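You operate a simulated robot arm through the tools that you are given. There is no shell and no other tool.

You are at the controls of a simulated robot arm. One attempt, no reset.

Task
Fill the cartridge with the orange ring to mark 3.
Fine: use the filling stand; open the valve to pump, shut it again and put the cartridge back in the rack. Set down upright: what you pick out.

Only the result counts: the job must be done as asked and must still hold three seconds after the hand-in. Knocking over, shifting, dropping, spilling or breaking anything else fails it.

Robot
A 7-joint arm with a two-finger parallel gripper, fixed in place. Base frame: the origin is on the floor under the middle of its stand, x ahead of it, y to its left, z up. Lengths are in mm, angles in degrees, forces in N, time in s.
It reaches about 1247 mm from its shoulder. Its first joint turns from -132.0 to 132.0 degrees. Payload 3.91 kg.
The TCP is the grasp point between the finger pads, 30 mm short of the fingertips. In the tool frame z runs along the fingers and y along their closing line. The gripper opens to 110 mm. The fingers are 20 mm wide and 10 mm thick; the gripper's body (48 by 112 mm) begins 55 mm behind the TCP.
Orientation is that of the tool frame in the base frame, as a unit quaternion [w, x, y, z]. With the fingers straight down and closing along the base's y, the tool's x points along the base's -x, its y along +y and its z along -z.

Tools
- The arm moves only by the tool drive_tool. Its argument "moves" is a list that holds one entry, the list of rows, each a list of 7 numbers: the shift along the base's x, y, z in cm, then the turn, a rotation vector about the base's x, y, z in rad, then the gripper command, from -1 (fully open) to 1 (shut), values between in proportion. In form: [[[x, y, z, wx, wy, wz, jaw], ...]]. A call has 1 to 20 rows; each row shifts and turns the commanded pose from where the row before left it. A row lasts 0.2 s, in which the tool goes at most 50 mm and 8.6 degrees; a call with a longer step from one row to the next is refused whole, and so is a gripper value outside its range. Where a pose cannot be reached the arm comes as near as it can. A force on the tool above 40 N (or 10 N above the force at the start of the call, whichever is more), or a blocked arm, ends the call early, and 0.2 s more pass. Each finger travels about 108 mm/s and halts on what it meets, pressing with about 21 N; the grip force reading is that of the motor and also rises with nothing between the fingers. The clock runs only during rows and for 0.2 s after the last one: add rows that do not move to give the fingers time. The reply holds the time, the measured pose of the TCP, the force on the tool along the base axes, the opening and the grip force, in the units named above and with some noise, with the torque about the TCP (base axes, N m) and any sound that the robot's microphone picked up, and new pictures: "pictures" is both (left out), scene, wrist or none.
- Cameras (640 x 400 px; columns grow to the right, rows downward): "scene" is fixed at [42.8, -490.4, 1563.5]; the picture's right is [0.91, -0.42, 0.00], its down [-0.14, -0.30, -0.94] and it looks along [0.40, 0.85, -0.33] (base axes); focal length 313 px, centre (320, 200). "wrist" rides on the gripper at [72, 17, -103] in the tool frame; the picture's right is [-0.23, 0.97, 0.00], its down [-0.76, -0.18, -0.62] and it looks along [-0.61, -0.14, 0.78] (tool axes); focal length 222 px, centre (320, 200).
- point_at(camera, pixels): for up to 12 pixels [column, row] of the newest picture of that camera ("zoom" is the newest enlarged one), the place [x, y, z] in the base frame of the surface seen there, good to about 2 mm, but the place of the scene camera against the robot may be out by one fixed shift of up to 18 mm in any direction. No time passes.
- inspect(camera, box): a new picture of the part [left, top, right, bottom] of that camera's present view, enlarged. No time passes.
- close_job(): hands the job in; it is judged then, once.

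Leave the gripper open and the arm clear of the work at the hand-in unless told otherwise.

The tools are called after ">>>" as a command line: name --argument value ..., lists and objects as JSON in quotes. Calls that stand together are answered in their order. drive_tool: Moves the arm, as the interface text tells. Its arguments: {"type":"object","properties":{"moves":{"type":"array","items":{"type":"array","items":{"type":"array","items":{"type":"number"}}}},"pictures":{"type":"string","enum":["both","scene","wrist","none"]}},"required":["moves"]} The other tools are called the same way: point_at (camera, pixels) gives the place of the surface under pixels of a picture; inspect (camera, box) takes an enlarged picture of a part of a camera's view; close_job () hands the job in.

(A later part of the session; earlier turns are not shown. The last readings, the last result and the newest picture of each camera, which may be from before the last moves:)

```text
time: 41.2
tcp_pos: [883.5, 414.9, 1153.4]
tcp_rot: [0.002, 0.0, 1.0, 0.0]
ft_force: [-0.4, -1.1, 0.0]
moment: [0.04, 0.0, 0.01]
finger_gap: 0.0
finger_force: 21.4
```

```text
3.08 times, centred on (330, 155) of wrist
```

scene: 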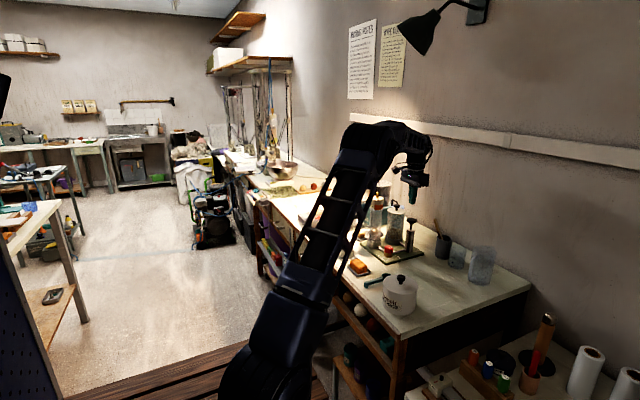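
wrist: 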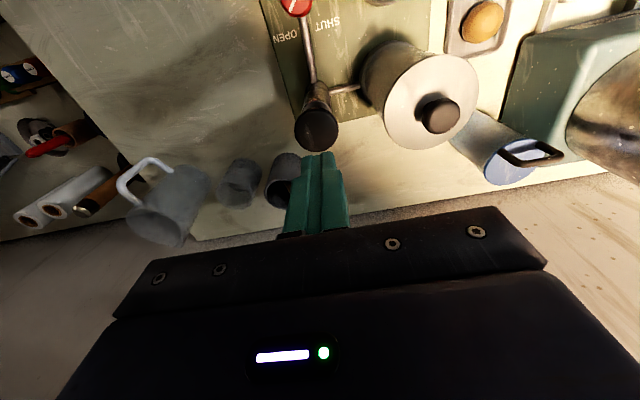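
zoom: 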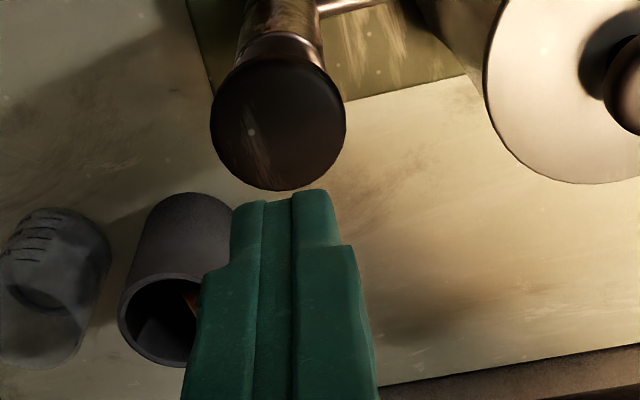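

>>> point_at --camera "zoom" --pixels '[[214, 125], [343, 125], [278, 66], [275, 185], [232, 80], [325, 80], [232, 165], [320, 165], [278, 125], [245, 205], [315, 200], [280, 205]]'

```text
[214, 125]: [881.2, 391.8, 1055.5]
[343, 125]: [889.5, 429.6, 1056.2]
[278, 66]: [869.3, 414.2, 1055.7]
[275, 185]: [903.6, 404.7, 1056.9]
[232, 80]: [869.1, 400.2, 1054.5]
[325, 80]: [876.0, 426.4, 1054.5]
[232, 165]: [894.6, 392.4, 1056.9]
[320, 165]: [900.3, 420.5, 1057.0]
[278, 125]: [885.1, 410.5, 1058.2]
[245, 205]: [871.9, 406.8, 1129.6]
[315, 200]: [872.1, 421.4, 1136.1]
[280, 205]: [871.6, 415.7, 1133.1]
```

The handle disc centre is about (885.4, 410), radius about 19, top z≈1058, and the fingertips are centred at about (882, 414). I'll shift +3 and −4 mm, and descend to just above the handle.

>>> drive_tool --moves '[[[0.3, -0.4, 0, 0, 0, 0, 1], [0, 0, -2.5, 0, 0, 0, 1], [0, 0, -2.5, 0, 0, 0, 1], [0, 0, -0.8, 0, 0, 0, 1], [0, 0, 0, 0, 0, 0, 1]]]'

>>> inspect --camera "scene" --box '[365, 190, 435, 265]'

>>> inspect --camera "wrist" --box '[260, 90, 400, 220]'

```text
time: 42.4
tcp_pos: [884.9, 410.2, 1094.4]
tcp_rot: [0.001, 0.001, 1.0, 0.001]
ft_force: [0.0, -1.1, 0.6]
moment: [0.04, 0.0, -0.01]
finger_gap: 0.1
finger_force: 20.9
```

scene: 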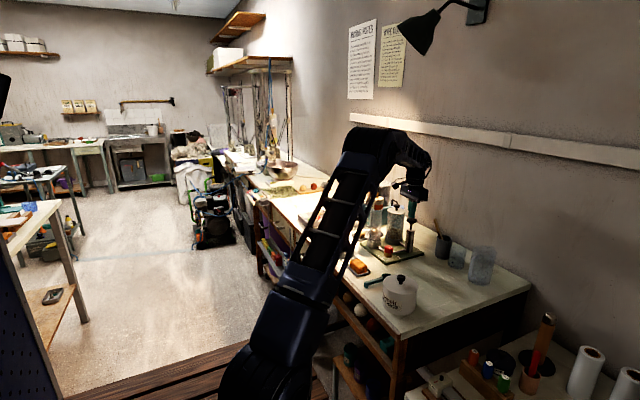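
wrist: 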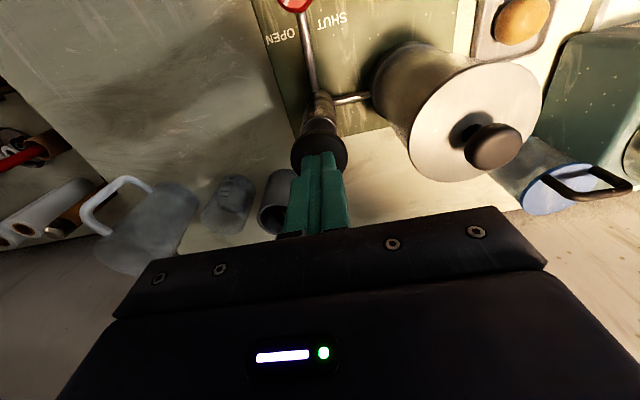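

```text
5.33 times, centred on (400, 228) of scene
```

zoom: 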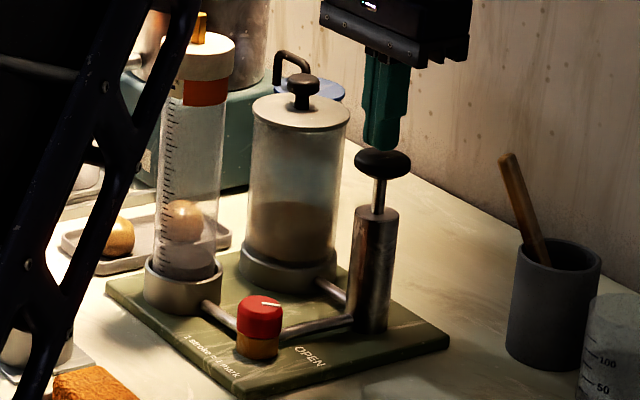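

```text
3.08 times, centred on (330, 155) of wrist
```

zoom: 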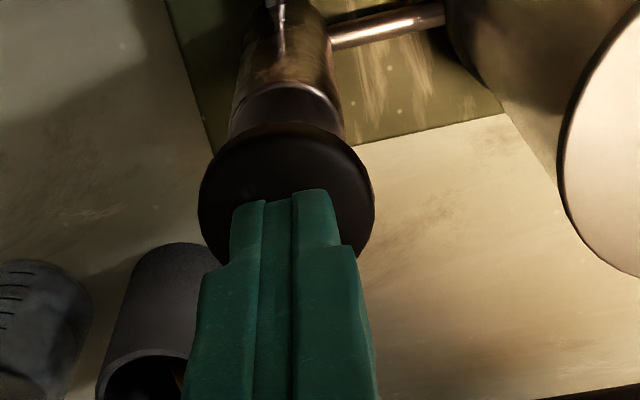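

The fingertips are centred on the handle, about 6 mm above it. I'll press down steadily; the call will stop by itself at the bottom.

>>> drive_tool --moves '[[[0, 0, -0.5, 0, 0, 0, 1], [0, 0, -0.5, 0, 0, 0, 1], [0, 0, -0.5, 0, 0, 0, 1], [0, 0, -0.5, 0, 0, 0, 1], [0, 0, 0, 0, 0, 0, 1]]]'

>>> inspect --camera "scene" --box '[365, 190, 435, 265]'

```text
time: 43.6
tcp_pos: [883.5, 412.6, 1074.3]
tcp_rot: [0.001, 0.0, 1.0, 0.001]
ft_force: [0.9, -0.8, 2.9]
moment: [-0.05, -0.05, 0.04]
finger_gap: 0.0
finger_force: 20.6
```

scene: 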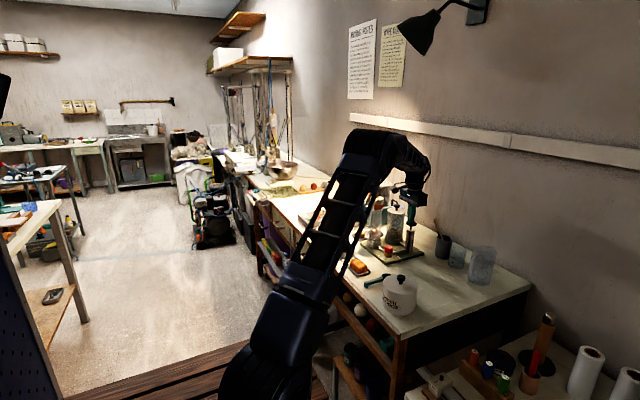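
wrist: 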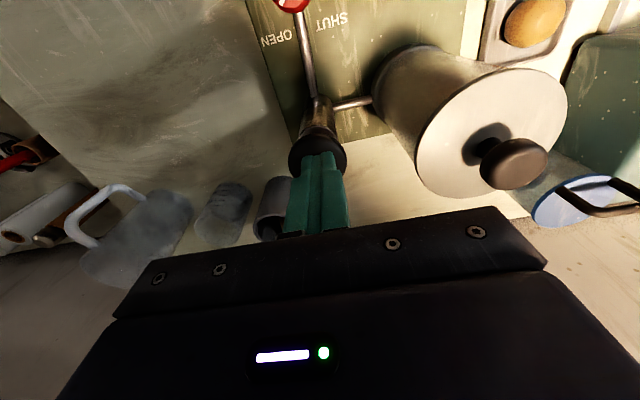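

```text
5.33 times, centred on (400, 228) of scene
```

zoom: 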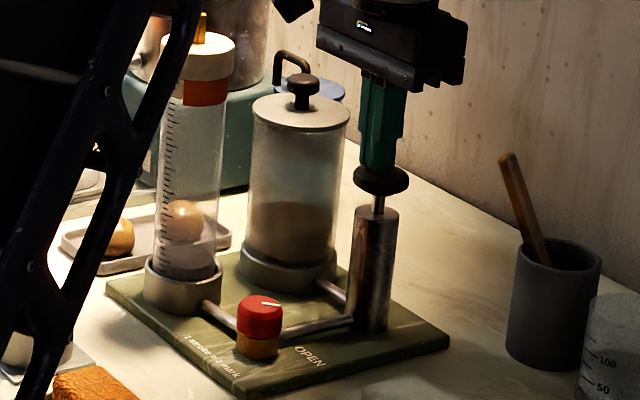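

The handle moves easily at 2.9 N. I'll keep pressing to the bottom.

>>> drive_tool --moves '[[[0, 0, -0.4, 0, 0, 0, 1], [0, 0, -0.4, 0, 0, 0, 1], [0, 0, -0.4, 0, 0, 0, 1], [0, 0, -0.4, 0, 0, 0, 1], [0, 0, -0.3, 0, 0, 0, 1], [0, 0, -0.3, 0, 0, 0, 1]]]'

>>> inspect --camera "scene" --box '[365, 190, 435, 265]'

```text
time: 45.0
tcp_pos: [884.8, 412.2, 1057.6]
tcp_rot: [0.003, 0.0, 1.0, 0.003]
ft_force: [-1.6, 5.0, 36.7]
moment: [0.1, -0.1, 0.03]
finger_gap: 0.0
finger_force: 20.9
```

scene: 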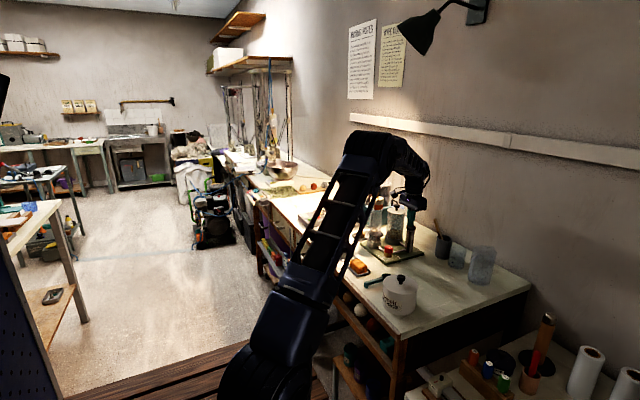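
wrist: 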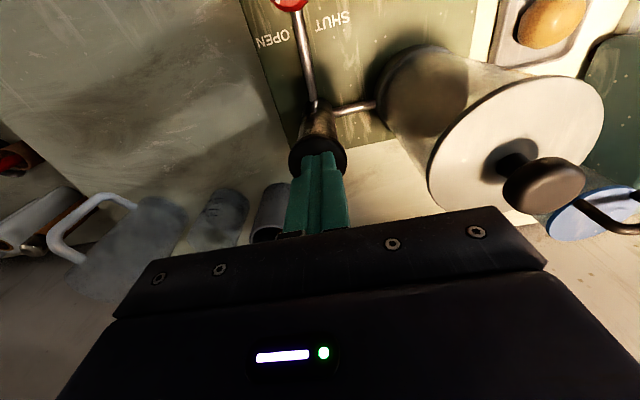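

```text
5.33 times, centred on (400, 228) of scene
```

zoom: 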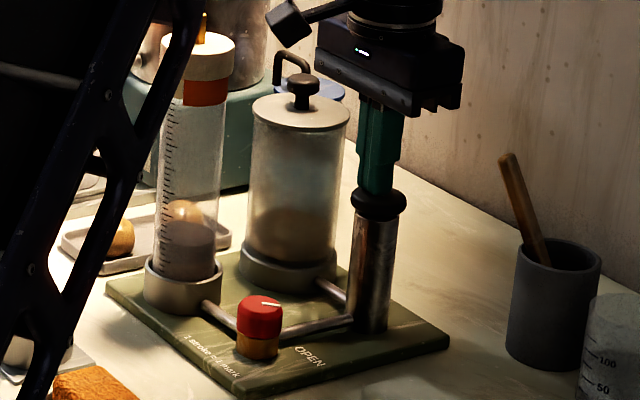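

The handle is at the bottom at 36.7 N and the paste level in the cartridge rose. I'll raise slowly and see whether the handle springs back.

>>> drive_tool --moves '[[[0, 0, 0.5, 0, 0, 0, 1], [0, 0, 1.0, 0, 0, 0, 1], [0, 0, 1.5, 0, 0, 0, 1], [0, 0, 1.5, 0, 0, 0, 1], [0, 0, 0, 0, 0, 0, 1]]]'

>>> inspect --camera "scene" --box '[365, 190, 435, 265]'

>>> inspect --camera "scene" --box '[378, 190, 402, 245]'

```text
time: 46.2
tcp_pos: [885.2, 410.9, 1098.8]
tcp_rot: [0.002, 0.0, 1.0, 0.001]
ft_force: [0.7, 0.2, -0.5]
moment: [0.02, 0.01, 0.02]
finger_gap: 0.3
finger_force: 21.0
```

scene: 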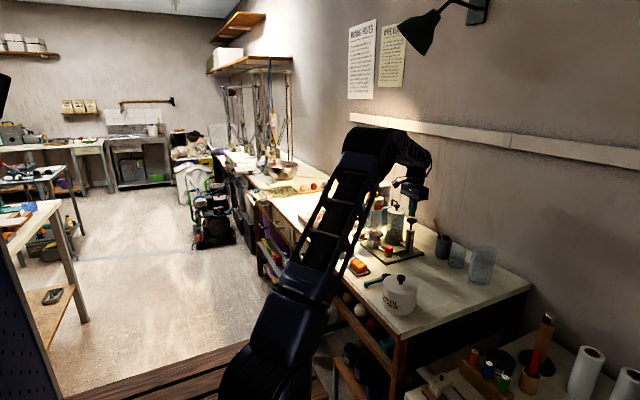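
wrist: 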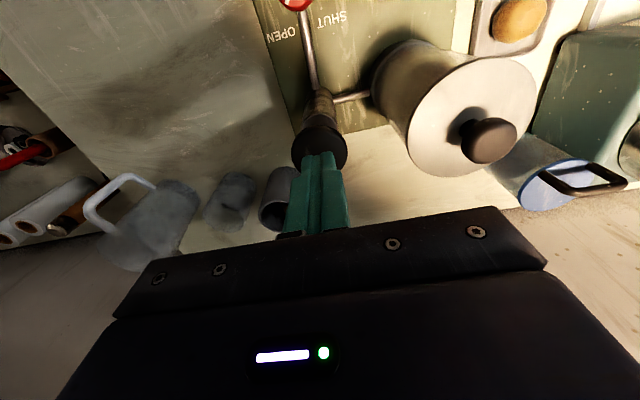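

```text
5.33 times, centred on (400, 228) of scene
```

zoom: 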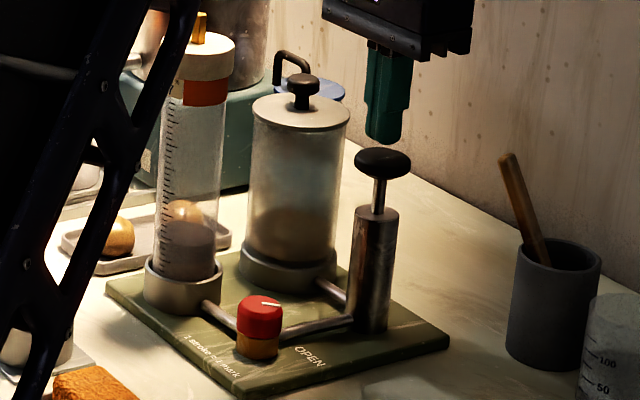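

```text
7.27 times, centred on (390, 218) of scene
```

zoom: 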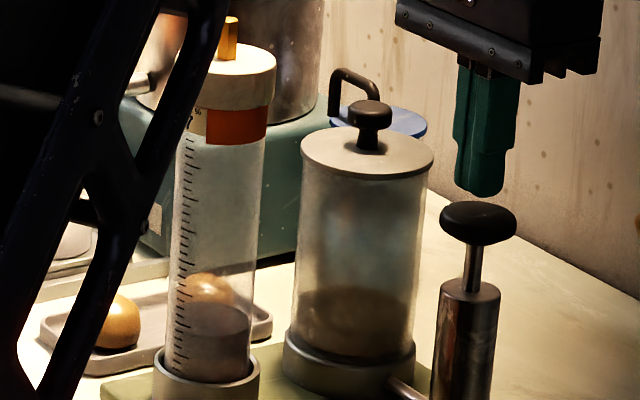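

The handle springs back, so that is one full stroke. I'll zoom on the cartridge to read the new level.

>>> inspect --camera "scene" --box '[364, 205, 394, 250]'

>>> inspect --camera "scene" --box '[368, 222, 388, 246]'

```text
8.89 times, centred on (379, 228) of scene
```

zoom: 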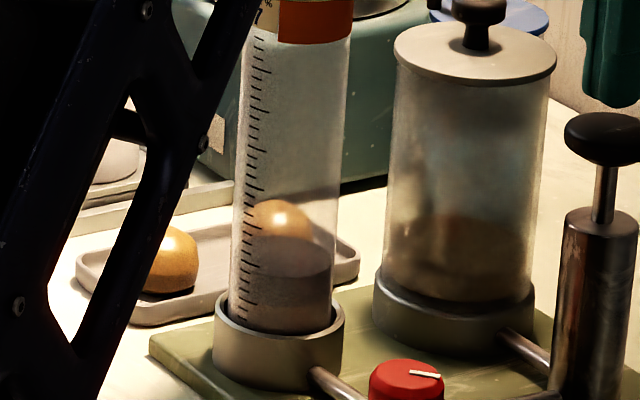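

```text
16.00 times, centred on (378, 234) of scene
```

zoom: 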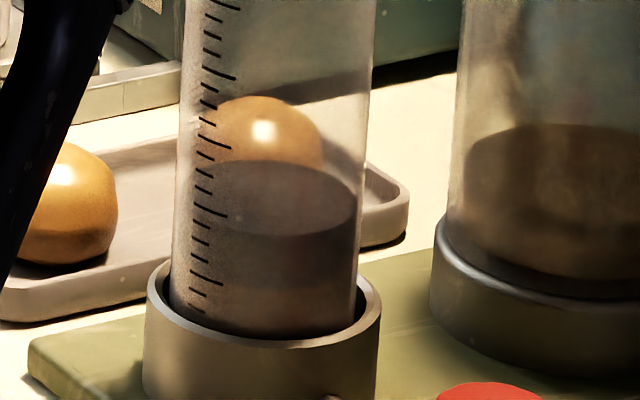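

By my reading the level went from about 0.8 to about 1.8. I'll start the second stroke, pausing half-way to see whether the level follows the handle proportionally.

>>> drive_tool --moves '[[[0, 0, -0.9, 0, 0, 0, 1], [0, 0, -0.6, 0, 0, 0, 1], [0, 0, -0.5, 0, 0, 0, 1], [0, 0, -0.5, 0, 0, 0, 1], [0, 0, 0, 0, 0, 0, 1]]]' --pictures "scene"

>>> inspect --camera "scene" --box '[368, 222, 388, 246]'

>>> inspect --camera "scene" --box '[365, 190, 435, 265]'

```text
time: 47.4
tcp_pos: [885.6, 409.7, 1073.9]
tcp_rot: [0.001, 0.0, 1.0, 0.001]
ft_force: [0.9, -0.2, 3.4]
moment: [-0.04, -0.06, 0.06]
finger_gap: 0.0
finger_force: 20.9
```

scene: 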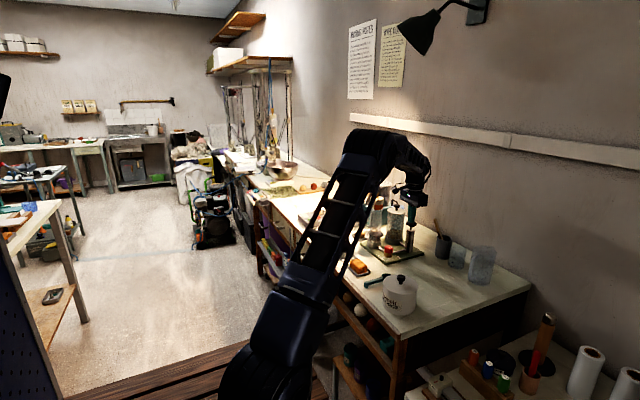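

```text
16.00 times, centred on (378, 234) of scene
```

zoom: 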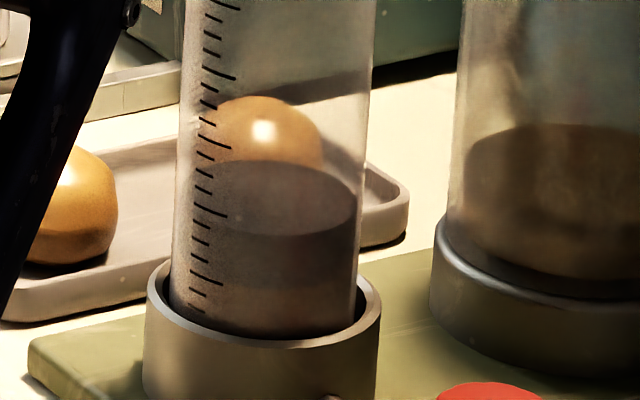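

```text
5.33 times, centred on (400, 228) of scene
```

zoom: 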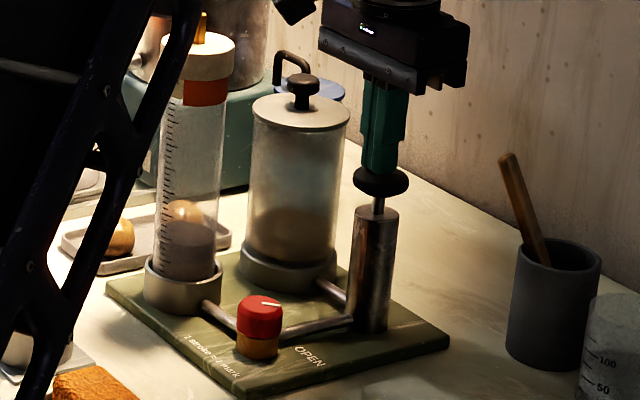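

Half-way down, the level hasn't changed, so a stroke only counts when complete. I also notice two layers now: a darker band on top and a lighter layer below. The "contents" may be a follower piston with new paste under it. I'll look closer before going on.

>>> inspect --camera "scene" --box '[371, 230, 384, 244]'

>>> inspect --camera "scene" --box '[334, 232, 352, 262]'

```text
16.00 times, centred on (378, 237) of scene
```

zoom: 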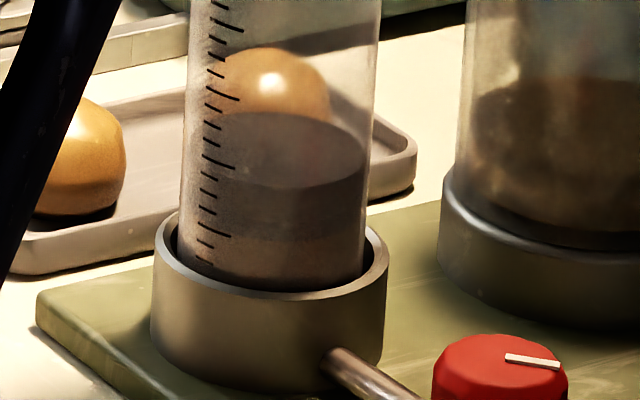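

```text
13.33 times, centred on (343, 247) of scene
```

zoom: 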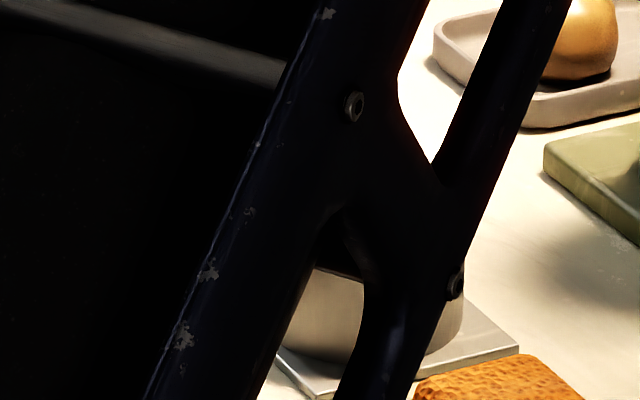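

Either reading needs at least two strokes, so I'll finish this second stroke to the bottom and then raise the tool.

>>> drive_tool --moves '[[[0, 0, -0.4, 0, 0, 0, 1], [0, 0, -0.4, 0, 0, 0, 1], [0, 0, -0.4, 0, 0, 0, 1], [0, 0, -0.3, 0, 0, 0, 1], [0, 0, -0.2, 0, 0, 0, 1]]]' --pictures "scene"

>>> inspect --camera "scene" --box '[368, 222, 388, 246]'

```text
time: 48.6
tcp_pos: [886.5, 411.5, 1059.5]
tcp_rot: [0.003, 0.0, 1.0, 0.002]
ft_force: [1.5, 0.6, 24.4]
moment: [0.0, -0.14, -0.07]
finger_gap: 0.0
finger_force: 21.2
```

scene: 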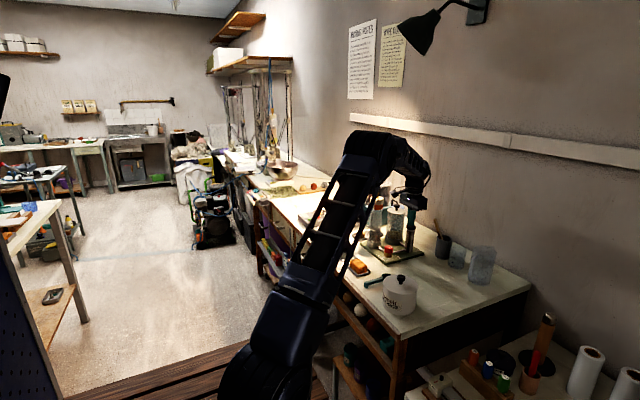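

```text
16.00 times, centred on (378, 234) of scene
```

zoom: 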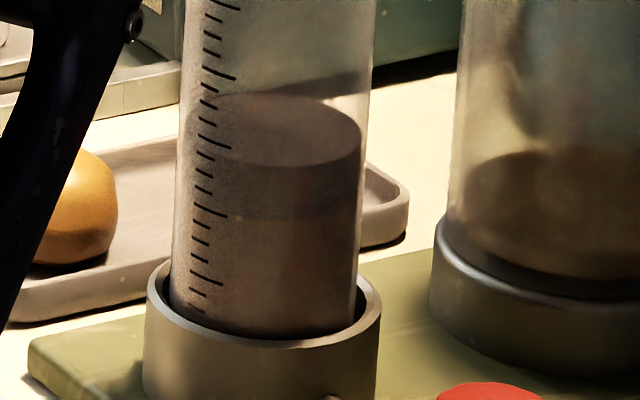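

Two strokes are done. The dark top band kept the same thickness (about 16 mm) and moved up as a block, while the lighter layer below now ends at about the mark-2 tick. That looks like a follower piston riding on paste. I'll raise the tool and go round for a close wrist view to be certain before any third stroke.

>>> drive_tool --moves '[[[0, 0, 0.5, 0, 0, 0, 1], [0, 0, 1.5, 0, 0, 0, 1], [0, 0, 3.0, 0, 0, 0, 1], [0, 0, 4.0, 0, 0, 0, 1], [0, 0, 4.5, 0, 0, 0, 1], [0, 0, 4.5, 0, 0, 0, 1], [-2.0, 0.5, 2.5, 0, 0, 0, 1], [-4.5, 1.0, 0, 0, 0, 0, 1], [-4.5, 1.5, 0, 0, 0, 0, 1], [-4.5, 1.5, 0, 0, 0, 0, 1], [-4.5, 1.5, 0, 0, 0, 0, 1], [-4.5, 1.5, 0, 0, 0, 0, 1], [-4.5, 1.5, 0, 0, 0, 0, 1], [-3.5, 1.5, 0, 0, 0, 0, 1], [0, 0, 0, 0, 0, 0, 1]]]'

```text
time: 51.8
tcp_pos: [554.7, 514.3, 1259.9]
tcp_rot: [0.002, 0.002, 1.0, 0.001]
ft_force: [0.8, 0.4, 0.5]
moment: [-0.04, 0.0, 0.01]
finger_gap: 0.3
finger_force: 20.8
```

scene: 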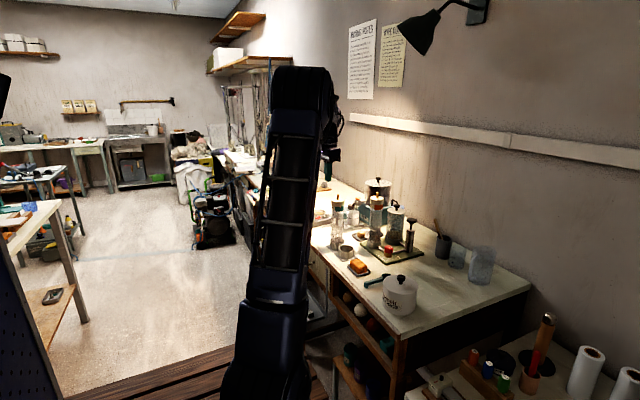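
wrist: 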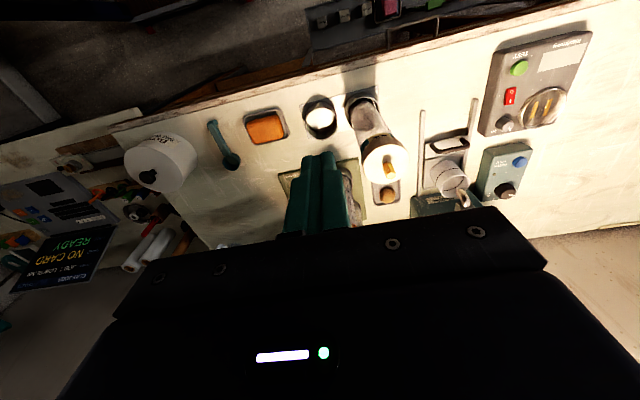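

I'll open the fingers, tilt forward 40° and lower, on the −y side away from the teal cartridge, for a side view of the filled cartridge.

>>> drive_tool --moves '[[[-0.5, -0.6, -2.5, 0, -0.14, 0, -0.5], [-0.5, -0.6, -2.8, 0, -0.14, 0, -1], [-0.5, -0.6, -2.8, 0, -0.14, 0, -1], [-0.5, -0.6, -2.8, 0, -0.14, 0, -1], [-0.5, -0.6, -2.8, 0, -0.14, 0, -1], [0, 0, 0, 0, 0, 0, -1]]]'

>>> inspect --camera "wrist" --box '[270, 80, 410, 215]'

>>> inspect --camera "scene" --box '[365, 215, 391, 250]'

```text
time: 53.2
tcp_pos: [534.4, 484.0, 1123.3]
tcp_rot: [0.345, 0.0, 0.938, 0.002]
ft_force: [0.1, 0.0, -1.4]
moment: [0.01, -0.02, -0.01]
finger_gap: 110.0
finger_force: 0.1
```

scene: 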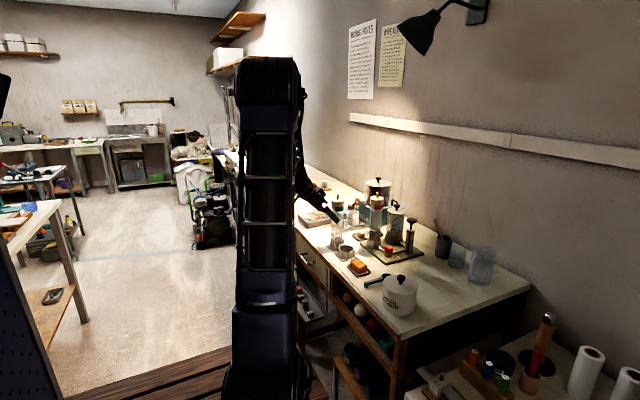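
wrist: 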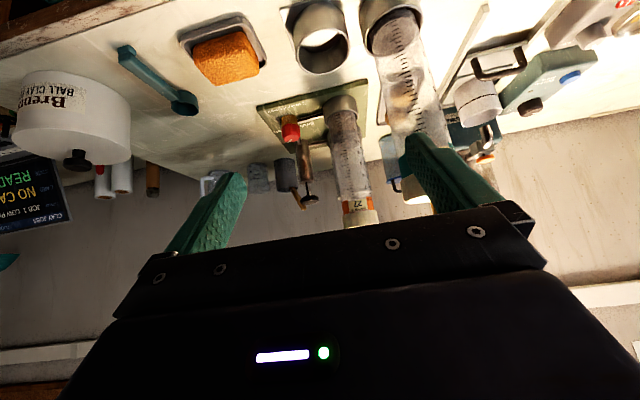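

```text
2.96 times, centred on (340, 148) of wrist
```

zoom: 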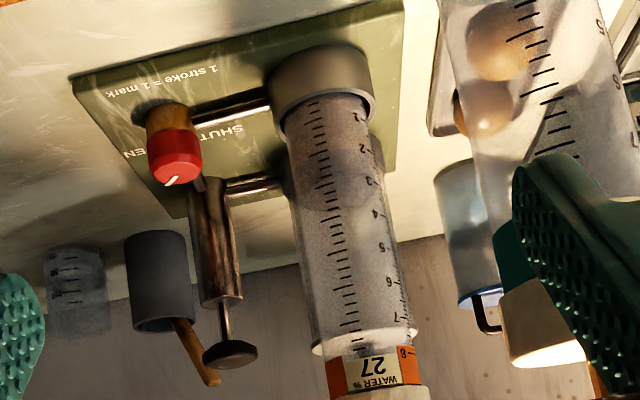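

```text
11.43 times, centred on (378, 232) of scene
```

zoom: 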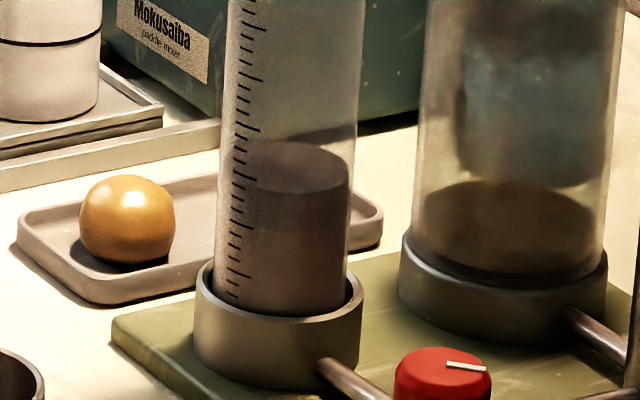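

The label now reads "WATER % 27" where it read "--" before, which suggests the cartridge was empty at the start. I'll zoom close on the tube to see the piston and the paste boundary against the numbers.

>>> inspect --camera "wrist" --box '[320, 92, 370, 150]'

>>> inspect --camera "wrist" --box '[325, 98, 360, 125]'

>>> inspect --camera "wrist" --box '[355, 0, 440, 60]'

```text
6.90 times, centred on (345, 121) of wrist
```

zoom: 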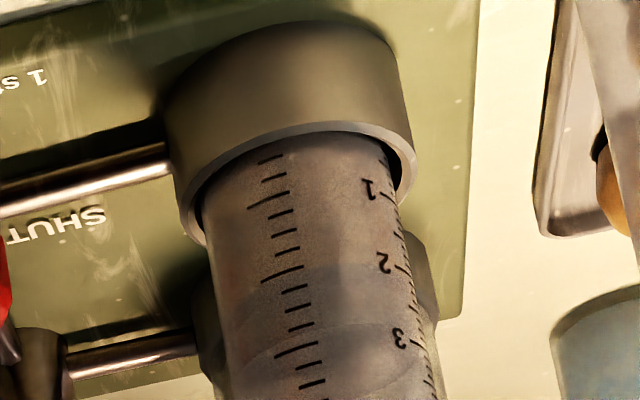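

```text
14.81 times, centred on (342, 112) of wrist
```

zoom: 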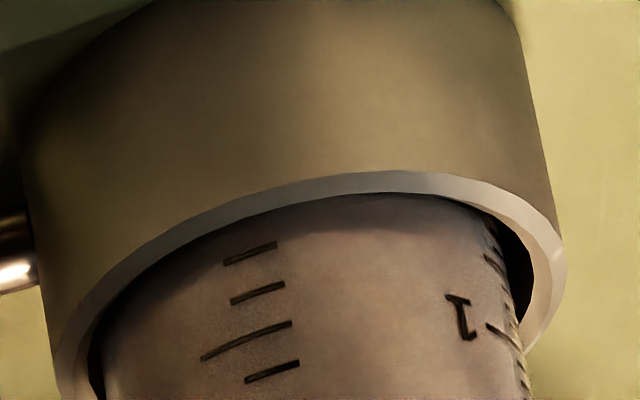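

```text
6.67 times, centred on (398, 30) of wrist
```

zoom: 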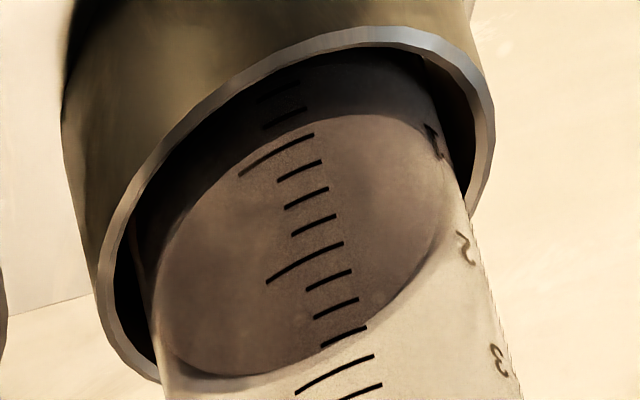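

>>> inspect --camera "wrist" --box '[330, 118, 366, 152]'

>>> inspect --camera "wrist" --box '[326, 176, 380, 216]'

```text
11.76 times, centred on (348, 135) of wrist
```

zoom: 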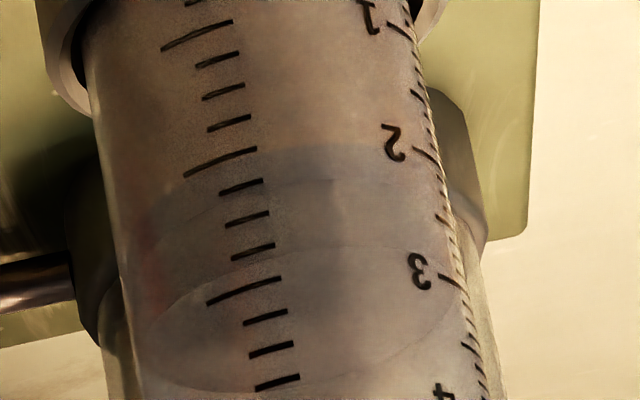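

```text
10.00 times, centred on (353, 196) of wrist
```

zoom: 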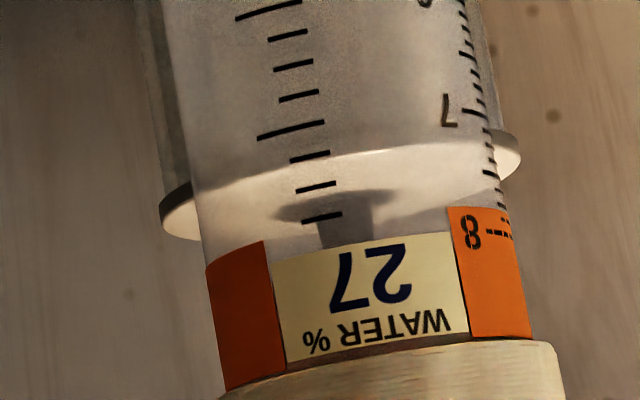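

Now it's clear: the brown paste ends exactly at mark 2, and above it is a grey piston about 0.8 mark thick. The cartridge started empty, so one more stroke brings it to mark 3. I'll level the tool, rise and return above the pump.

>>> drive_tool --moves '[[[0.5, 0.6, 2.8, 0, 0.14, 0, -1], [0.5, 0.6, 2.8, 0, 0.14, 0, 0], [0.5, 0.6, 2.8, 0, 0.14, 0, 1], [0.5, 0.6, 2.8, 0, 0.14, 0, 1], [0.5, 0.6, 2.5, 0, 0.14, 0, 1], [3.5, -1.5, 0, 0, 0, 0, 1], [4.5, -1.5, 0, 0, 0, 0, 1], [4.5, -1.5, 0, 0, 0, 0, 1], [4.5, -1.5, 0, 0, 0, 0, 1], [4.5, -1.5, 0, 0, 0, 0, 1], [4.5, -1.5, 0, 0, 0, 0, 1], [4.5, -1.0, 0, 0, 0, 0, 1], [2.0, -0.3, -2.5, 0, 0, 0, 1], [0, 0, -4.0, 0, 0, 0, 1], [0, 0, -4.0, 0, 0, 0, 1], [0, 0, 0, 0, 0, 0, 1], [0, 0, 0, 0, 0, 0, 1]]]'

>>> inspect --camera "wrist" --box '[260, 90, 400, 220]'

```text
time: 56.8
tcp_pos: [885.7, 414.1, 1155.8]
tcp_rot: [0.002, 0.0, 1.0, 0.001]
ft_force: [-0.2, 0.8, 0.1]
moment: [0.02, 0.01, 0.01]
finger_gap: 0.0
finger_force: 20.9
```

scene: 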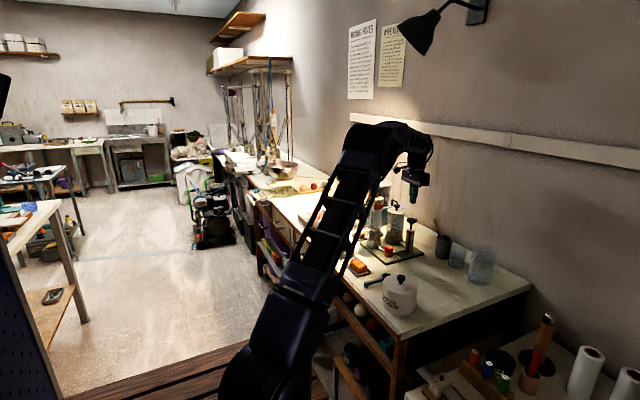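
wrist: 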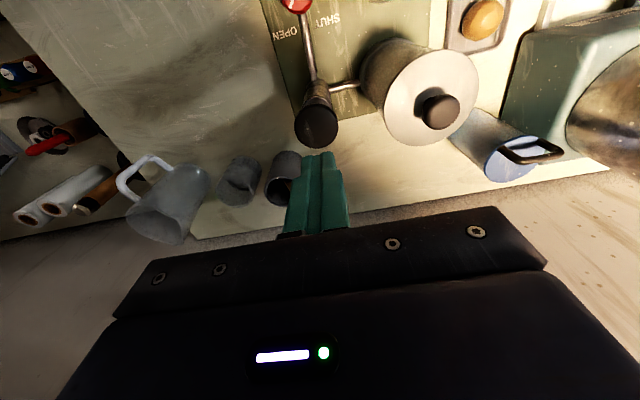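

```text
3.08 times, centred on (330, 155) of wrist
```

zoom: 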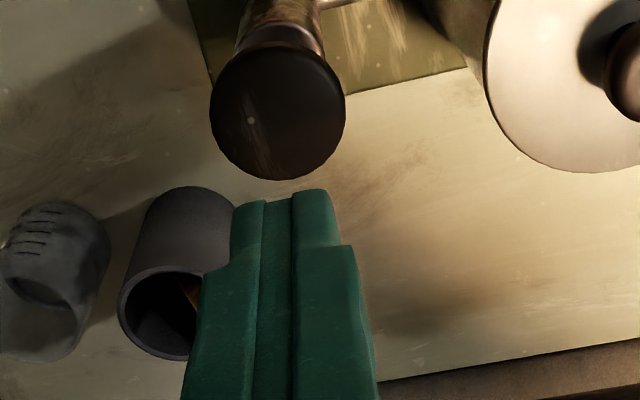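

The x alignment is good and y needs −4 mm. I'll descend onto the handle and make the third full stroke to the bottom.

>>> drive_tool --moves '[[[0, -0.35, 0, 0, 0, 0, 1], [0, 0, -3.0, 0, 0, 0, 1], [0, 0, -2.5, 0, 0, 0, 1], [0, 0, -1.2, 0, 0, 0, 1], [0, 0, -0.5, 0, 0, 0, 1], [0, 0, -0.5, 0, 0, 0, 1], [0, 0, -0.5, 0, 0, 0, 1], [0, 0, -0.4, 0, 0, 0, 1], [0, 0, -0.4, 0, 0, 0, 1]]]' --pictures "scene"

>>> inspect --camera "scene" --box '[365, 190, 435, 265]'

```text
time: 58.8
tcp_pos: [885.2, 409.7, 1066.1]
tcp_rot: [0.002, 0.0, 1.0, 0.001]
ft_force: [1.9, 0.2, 3.9]
moment: [-0.01, -0.03, 0.0]
finger_gap: 0.0
finger_force: 20.7
```

scene: 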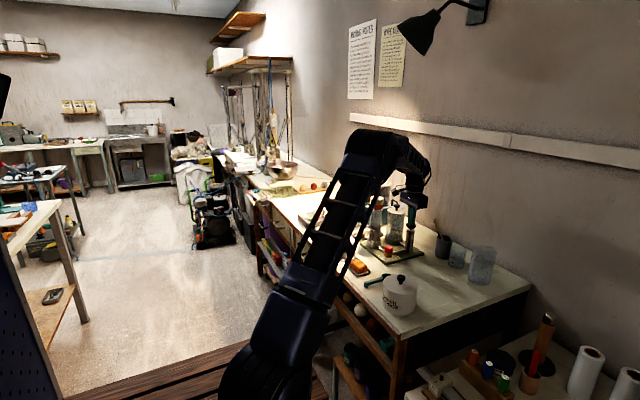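

```text
5.33 times, centred on (400, 228) of scene
```

zoom: 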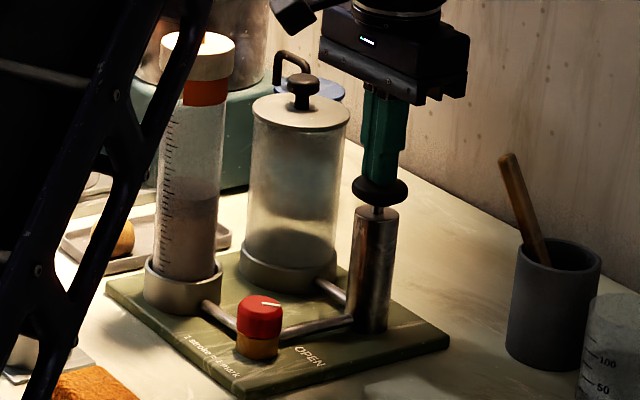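

The handle is about 8 mm above the bottom. I'll finish the stroke.

>>> drive_tool --moves '[[[0, 0, -0.3, 0, 0, 0, 1], [0, 0, -0.3, 0, 0, 0, 1], [0, 0, -0.2, 0, 0, 0, 1], [0, 0, -0.15, 0, 0, 0, 1]]]' --pictures "scene"

>>> inspect --camera "scene" --box '[368, 220, 388, 246]'

```text
time: 59.8
tcp_pos: [885.1, 410.3, 1060.0]
tcp_rot: [0.003, 0.0, 1.0, 0.002]
ft_force: [1.8, 0.7, 24.4]
moment: [0.01, -0.12, -0.04]
finger_gap: 0.0
finger_force: 20.8
```

scene: 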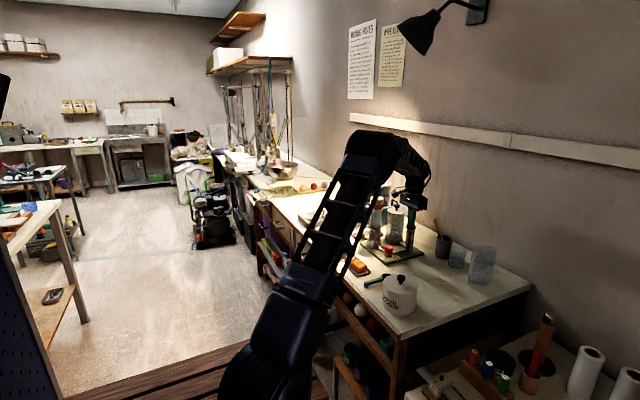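

```text
15.38 times, centred on (378, 233) of scene
```

zoom: 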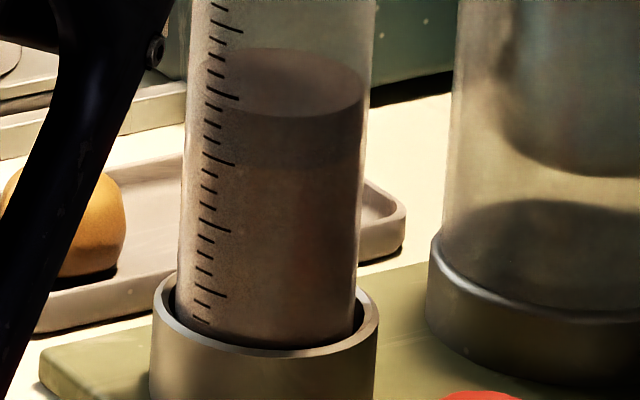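

The third stroke is complete: the paste boundary sits at the mark-3 tick, with the piston above it. I'll raise, move over the knob, and open the jaws to about 52 mm to shut the valve.

>>> drive_tool --moves '[[[0, 0, 0.5, 0, 0, 0, 1], [0, 0, 1.5, 0, 0, 0, 1], [0, 0, 3.0, 0, 0, 0, 1], [0, 0, 4.0, 0, 0, 0, 1], [0, 0, 4.5, 0, 0, 0, 0.05], [-2.5, 0.05, 0.5, 0, 0, 0, 0.05], [-2.5, 0.05, 0, 0, 0, 0, 0.05], [-2.5, 0.05, 0, 0, 0, 0, 0.05], [-2.5, 0.05, 0, 0, 0, 0, 0.05], [0, 0, 0, 0, 0, 0, 0.05], [0, 0, 0, 0, 0, 0, 0.05]]]'

>>> inspect --camera "wrist" --box '[280, 60, 380, 140]'

>>> inspect --camera "scene" --box '[365, 190, 435, 265]'

```text
time: 62.2
tcp_pos: [786.1, 412.3, 1198.6]
tcp_rot: [0.002, 0.0, 1.0, 0.0]
ft_force: [-0.4, -0.2, 0.4]
moment: [0.01, -0.04, -0.02]
finger_gap: 52.4
finger_force: 0.0
```

scene: 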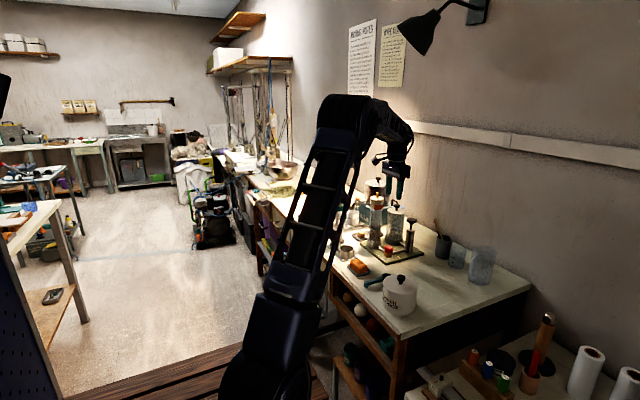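
wrist: 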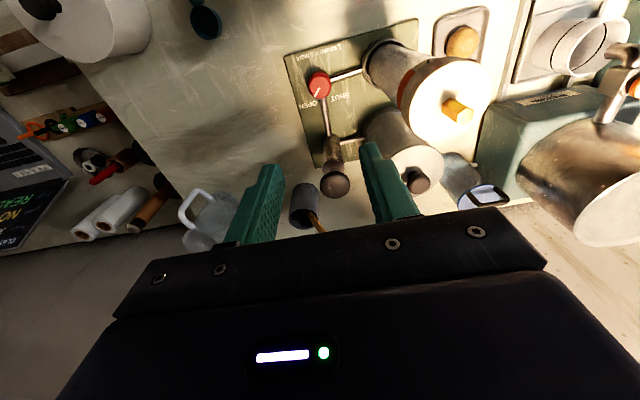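

```text
5.00 times, centred on (330, 100) of wrist
```

zoom: 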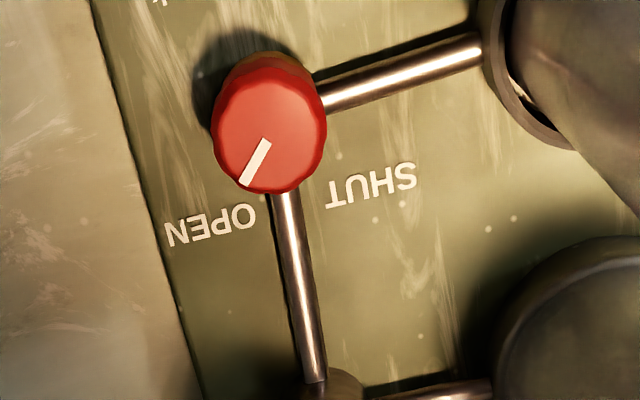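

```text
5.33 times, centred on (400, 228) of scene
```

zoom: 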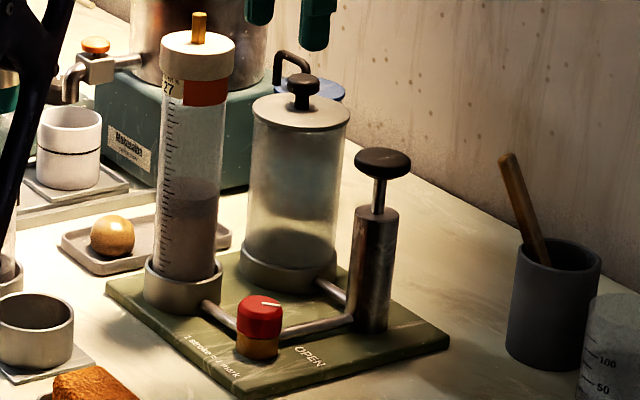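

The pump handle is back up and the knob points at OPEN. I'll descend to the knob at (785.2, 413.3) to the same grip height as before.

>>> drive_tool --moves '[[[-0.09, 0.1, 0, 0, 0, 0, 0.05], [0, 0, -4.0, 0, 0, 0, 0.05], [0, 0, -4.5, 0, 0, 0, 0.05], [0, 0, -4.5, 0, 0, 0, 0.05], [0, 0, -4.0, 0, 0, 0, 0.05], [0, 0, -3.0, 0, 0, 0, 0.05], [0, 0, 0, 0, 0, 0, 0.05], [0, 0, 0, 0, 0, 0, 0.05]]]'

>>> inspect --camera "wrist" --box '[250, 90, 400, 220]'

```text
time: 64.0
tcp_pos: [787.7, 412.2, 998.0]
tcp_rot: [0.002, 0.0, 1.0, 0.002]
ft_force: [0.0, 0.4, 0.8]
moment: [-0.04, 0.0, 0.01]
finger_gap: 52.3
finger_force: 0.1
```

scene: 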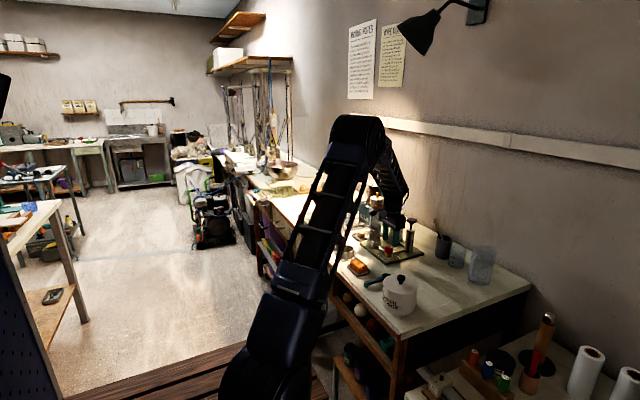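
wrist: 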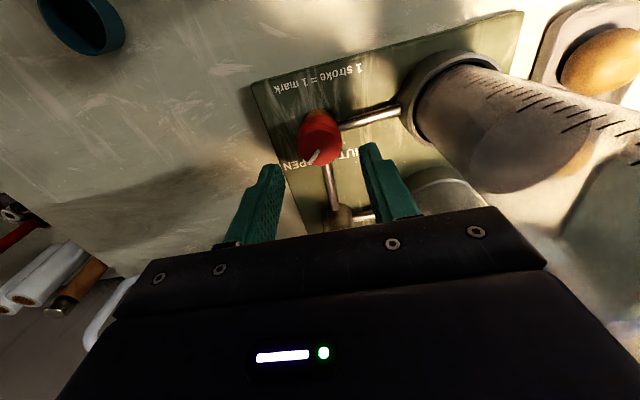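

```text
3.08 times, centred on (325, 155) of wrist
```

zoom: 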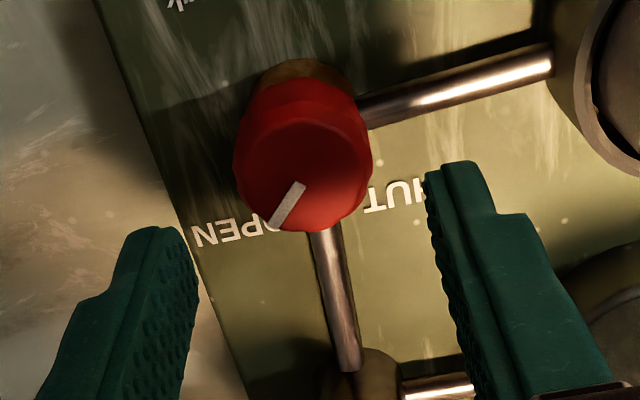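

>>> point_at --camera "zoom" --pixels '[[238, 165], [369, 165], [303, 122], [305, 225], [250, 205], [360, 200], [260, 140], [350, 138], [302, 175], [298, 190], [275, 222], [190, 240]]'

```text
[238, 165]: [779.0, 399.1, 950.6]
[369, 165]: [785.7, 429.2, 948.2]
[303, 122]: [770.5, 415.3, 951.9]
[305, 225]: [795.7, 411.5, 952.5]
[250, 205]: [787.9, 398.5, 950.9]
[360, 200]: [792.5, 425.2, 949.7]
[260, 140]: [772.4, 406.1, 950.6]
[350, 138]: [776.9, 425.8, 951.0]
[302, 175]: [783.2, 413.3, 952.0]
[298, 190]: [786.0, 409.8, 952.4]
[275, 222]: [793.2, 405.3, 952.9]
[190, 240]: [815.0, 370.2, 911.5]
```

The knob centre reads about (782.7–784, 413.5) and the tool (787.7, 412.2). I'll shift −2.5 and +1.0 mm, settle and read again.

>>> drive_tool --moves '[[[-0.25, 0.1, 0, 0, 0, 0, 0.05], [0, 0, -1.5, 0, 0, 0, 0.05], [0, 0, 0, 0, 0, 0, 0.05], [0, 0, 0, 0, 0, 0, 0.05]]]' --pictures "none"

>>> drive_tool --moves '[[[0, 0, 0, 0, 0, 0, 0.05]]]' --pictures "none"

>>> drive_tool --moves '[[[0, 0, 0, 0, 0, 0, 0.05]]]' --pictures "none"

```text
time: 65.0
tcp_pos: [783.5, 413.4, 981.3]
tcp_rot: [0.003, 0.0, 1.0, 0.0]
ft_force: [-0.6, 0.0, -1.0]
moment: [0.01, -0.02, -0.03]
finger_gap: 52.0
finger_force: 0.1
```

```text
time: 65.4
tcp_pos: [785.2, 413.3, 982.1]
tcp_rot: [0.001, 0.0, 1.0, 0.001]
ft_force: [0.6, 0.7, 0.0]
moment: [-0.04, 0.01, -0.01]
finger_gap: 52.6
finger_force: 0.0
```

```text
time: 65.8
tcp_pos: [783.0, 413.5, 982.5]
tcp_rot: [0.001, 0.0, 1.0, 0.001]
ft_force: [0.7, 0.3, 0.8]
moment: [-0.03, -0.02, -0.02]
finger_gap: 52.6
finger_force: 0.0
```

The mean is (783.9, 413.4), on the knob axis. I'll descend 2 cm and close.

>>> drive_tool --moves '[[[0, 0, -1.2, 0, 0, 0, 0.05], [0, 0, -0.8, 0, 0, 0, 0.05], [0, 0, 0, 0, 0, 0, 0.05], [0, 0, 0, 0, 0, 0, 0.4], [0, 0, 0, 0, 0, 0, 1], [0, 0, 0, 0, 0, 0, 1], [0, 0, 0, 0, 0, 0, 1]]]' --pictures "wrist"

```text
time: 67.4
tcp_pos: [783.1, 413.2, 963.9]
tcp_rot: [0.001, -0.001, 1.0, 0.001]
ft_force: [3.5, 12.8, 1.1]
moment: [0.46, -0.28, -0.02]
finger_gap: 32.8
finger_force: 44.7
```

wrist: 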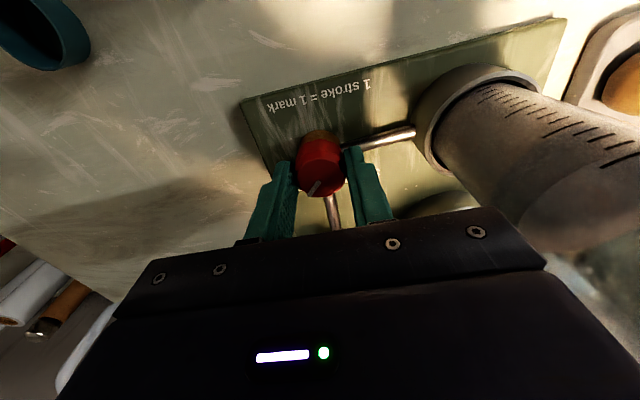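

Gripped at 32.8 mm. I'll relieve the +y force with 1.2 mm and start turning counter-clockwise by 16°.

>>> drive_tool --moves '[[[0, 0.12, 0, 0, 0, 0, 1], [0, 0, 0, 0, 0, 0.08, 1], [0, 0, 0, 0, 0, 0.1, 1], [0, 0, 0, 0, 0, 0.1, 1], [0, 0, 0, 0, 0, 0, 1]]]' --pictures "none"

```text
time: 68.7
tcp_pos: [784.4, 411.7, 962.1]
tcp_rot: [0.003, -0.139, 0.99, 0.0]
ft_force: [-0.4, -2.9, 0.2]
moment: [-0.19, 0.06, -0.01]
finger_gap: 32.9
finger_force: 45.4
stopped in row 5: the force on the tool passed its limit at 41 N (the readings are from after the stop); the commanded pose is now the measured one
```

The side force hit the limit, then re-synced to near zero, after 16° of turn. I'll continue in small batches.

>>> drive_tool --moves '[[[0, 0, 0, 0, 0, 0.09, 1], [0, 0, 0, 0, 0, 0.09, 1], [0, 0, 0, 0, 0, 0, 1]]]' --pictures "wrist"

>>> inspect --camera "wrist" --box '[250, 90, 400, 220]'

```text
time: 69.5
tcp_pos: [783.4, 411.9, 963.8]
tcp_rot: [0.002, -0.228, 0.974, 0.0]
ft_force: [-2.3, -9.2, -4.8]
moment: [-0.14, -0.05, -0.03]
finger_gap: 33.0
finger_force: 45.4
```

wrist: 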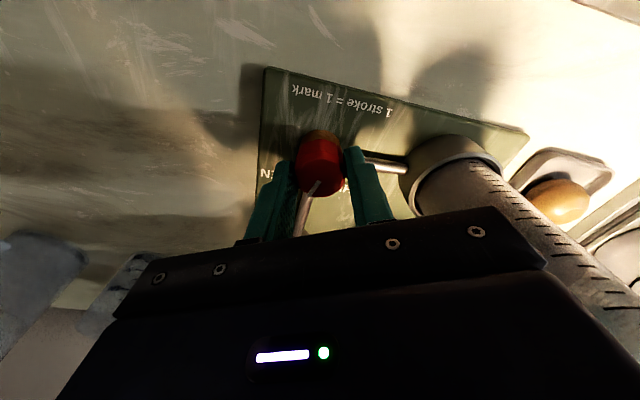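

```text
3.08 times, centred on (325, 155) of wrist
```

zoom: 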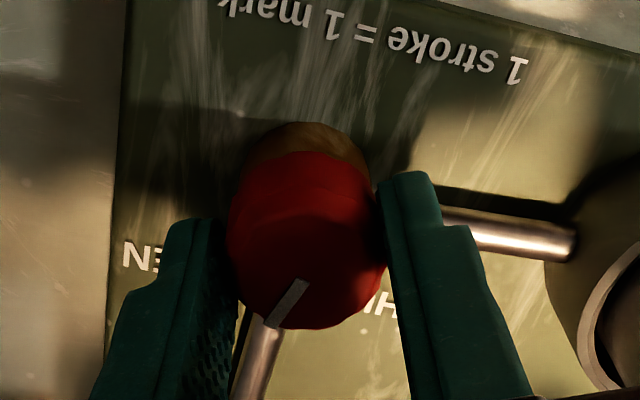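

The knob follows, 26° so far. The next batch is another 17°, with a small −y relief.

>>> drive_tool --moves '[[[0, -0.08, 0, 0, 0, 0.1, 1], [0, 0, 0, 0, 0, 0.1, 1], [0, 0, 0, 0, 0, 0.1, 1], [0, 0, 0, 0, 0, 0, 1]]]' --pictures "none"

```text
time: 70.5
tcp_pos: [784.1, 413.3, 963.5]
tcp_rot: [0.003, -0.37, 0.929, 0.002]
ft_force: [2.9, -1.0, -3.4]
moment: [-0.13, 0.18, 0.0]
finger_gap: 32.7
finger_force: 44.6
```

>>> drive_tool --moves '[[[0, 0, 0, 0, 0, 0.1, 1], [0, 0, 0, 0, 0, 0.1, 1], [0, 0, 0, 0, 0, 0.1, 1], [0, 0, 0, 0, 0, 0, 1]]]' --pictures "none"

```text
time: 71.5
tcp_pos: [785.0, 412.8, 963.6]
tcp_rot: [0.003, -0.505, 0.863, 0.002]
ft_force: [14.2, -1.0, 10.9]
moment: [-0.3, -0.35, -0.03]
finger_gap: 32.5
finger_force: 45.4
```

That's 61° so far. I'll relieve +x by 1 mm and turn another 17°.

>>> drive_tool --moves '[[[0.1, 0, 0, 0, 0, 0.1, 1], [0, 0, 0, 0, 0, 0.1, 1], [0, 0, 0, 0, 0, 0.1, 1], [0, 0, 0, 0, 0, 0, 1]]]' --pictures "none"

```text
time: 72.5
tcp_pos: [784.2, 412.2, 962.9]
tcp_rot: [0.002, -0.628, 0.778, 0.003]
ft_force: [11.6, -10.8, 12.5]
moment: [-0.29, -0.3, 0.01]
finger_gap: 32.5
finger_force: 45.1
```

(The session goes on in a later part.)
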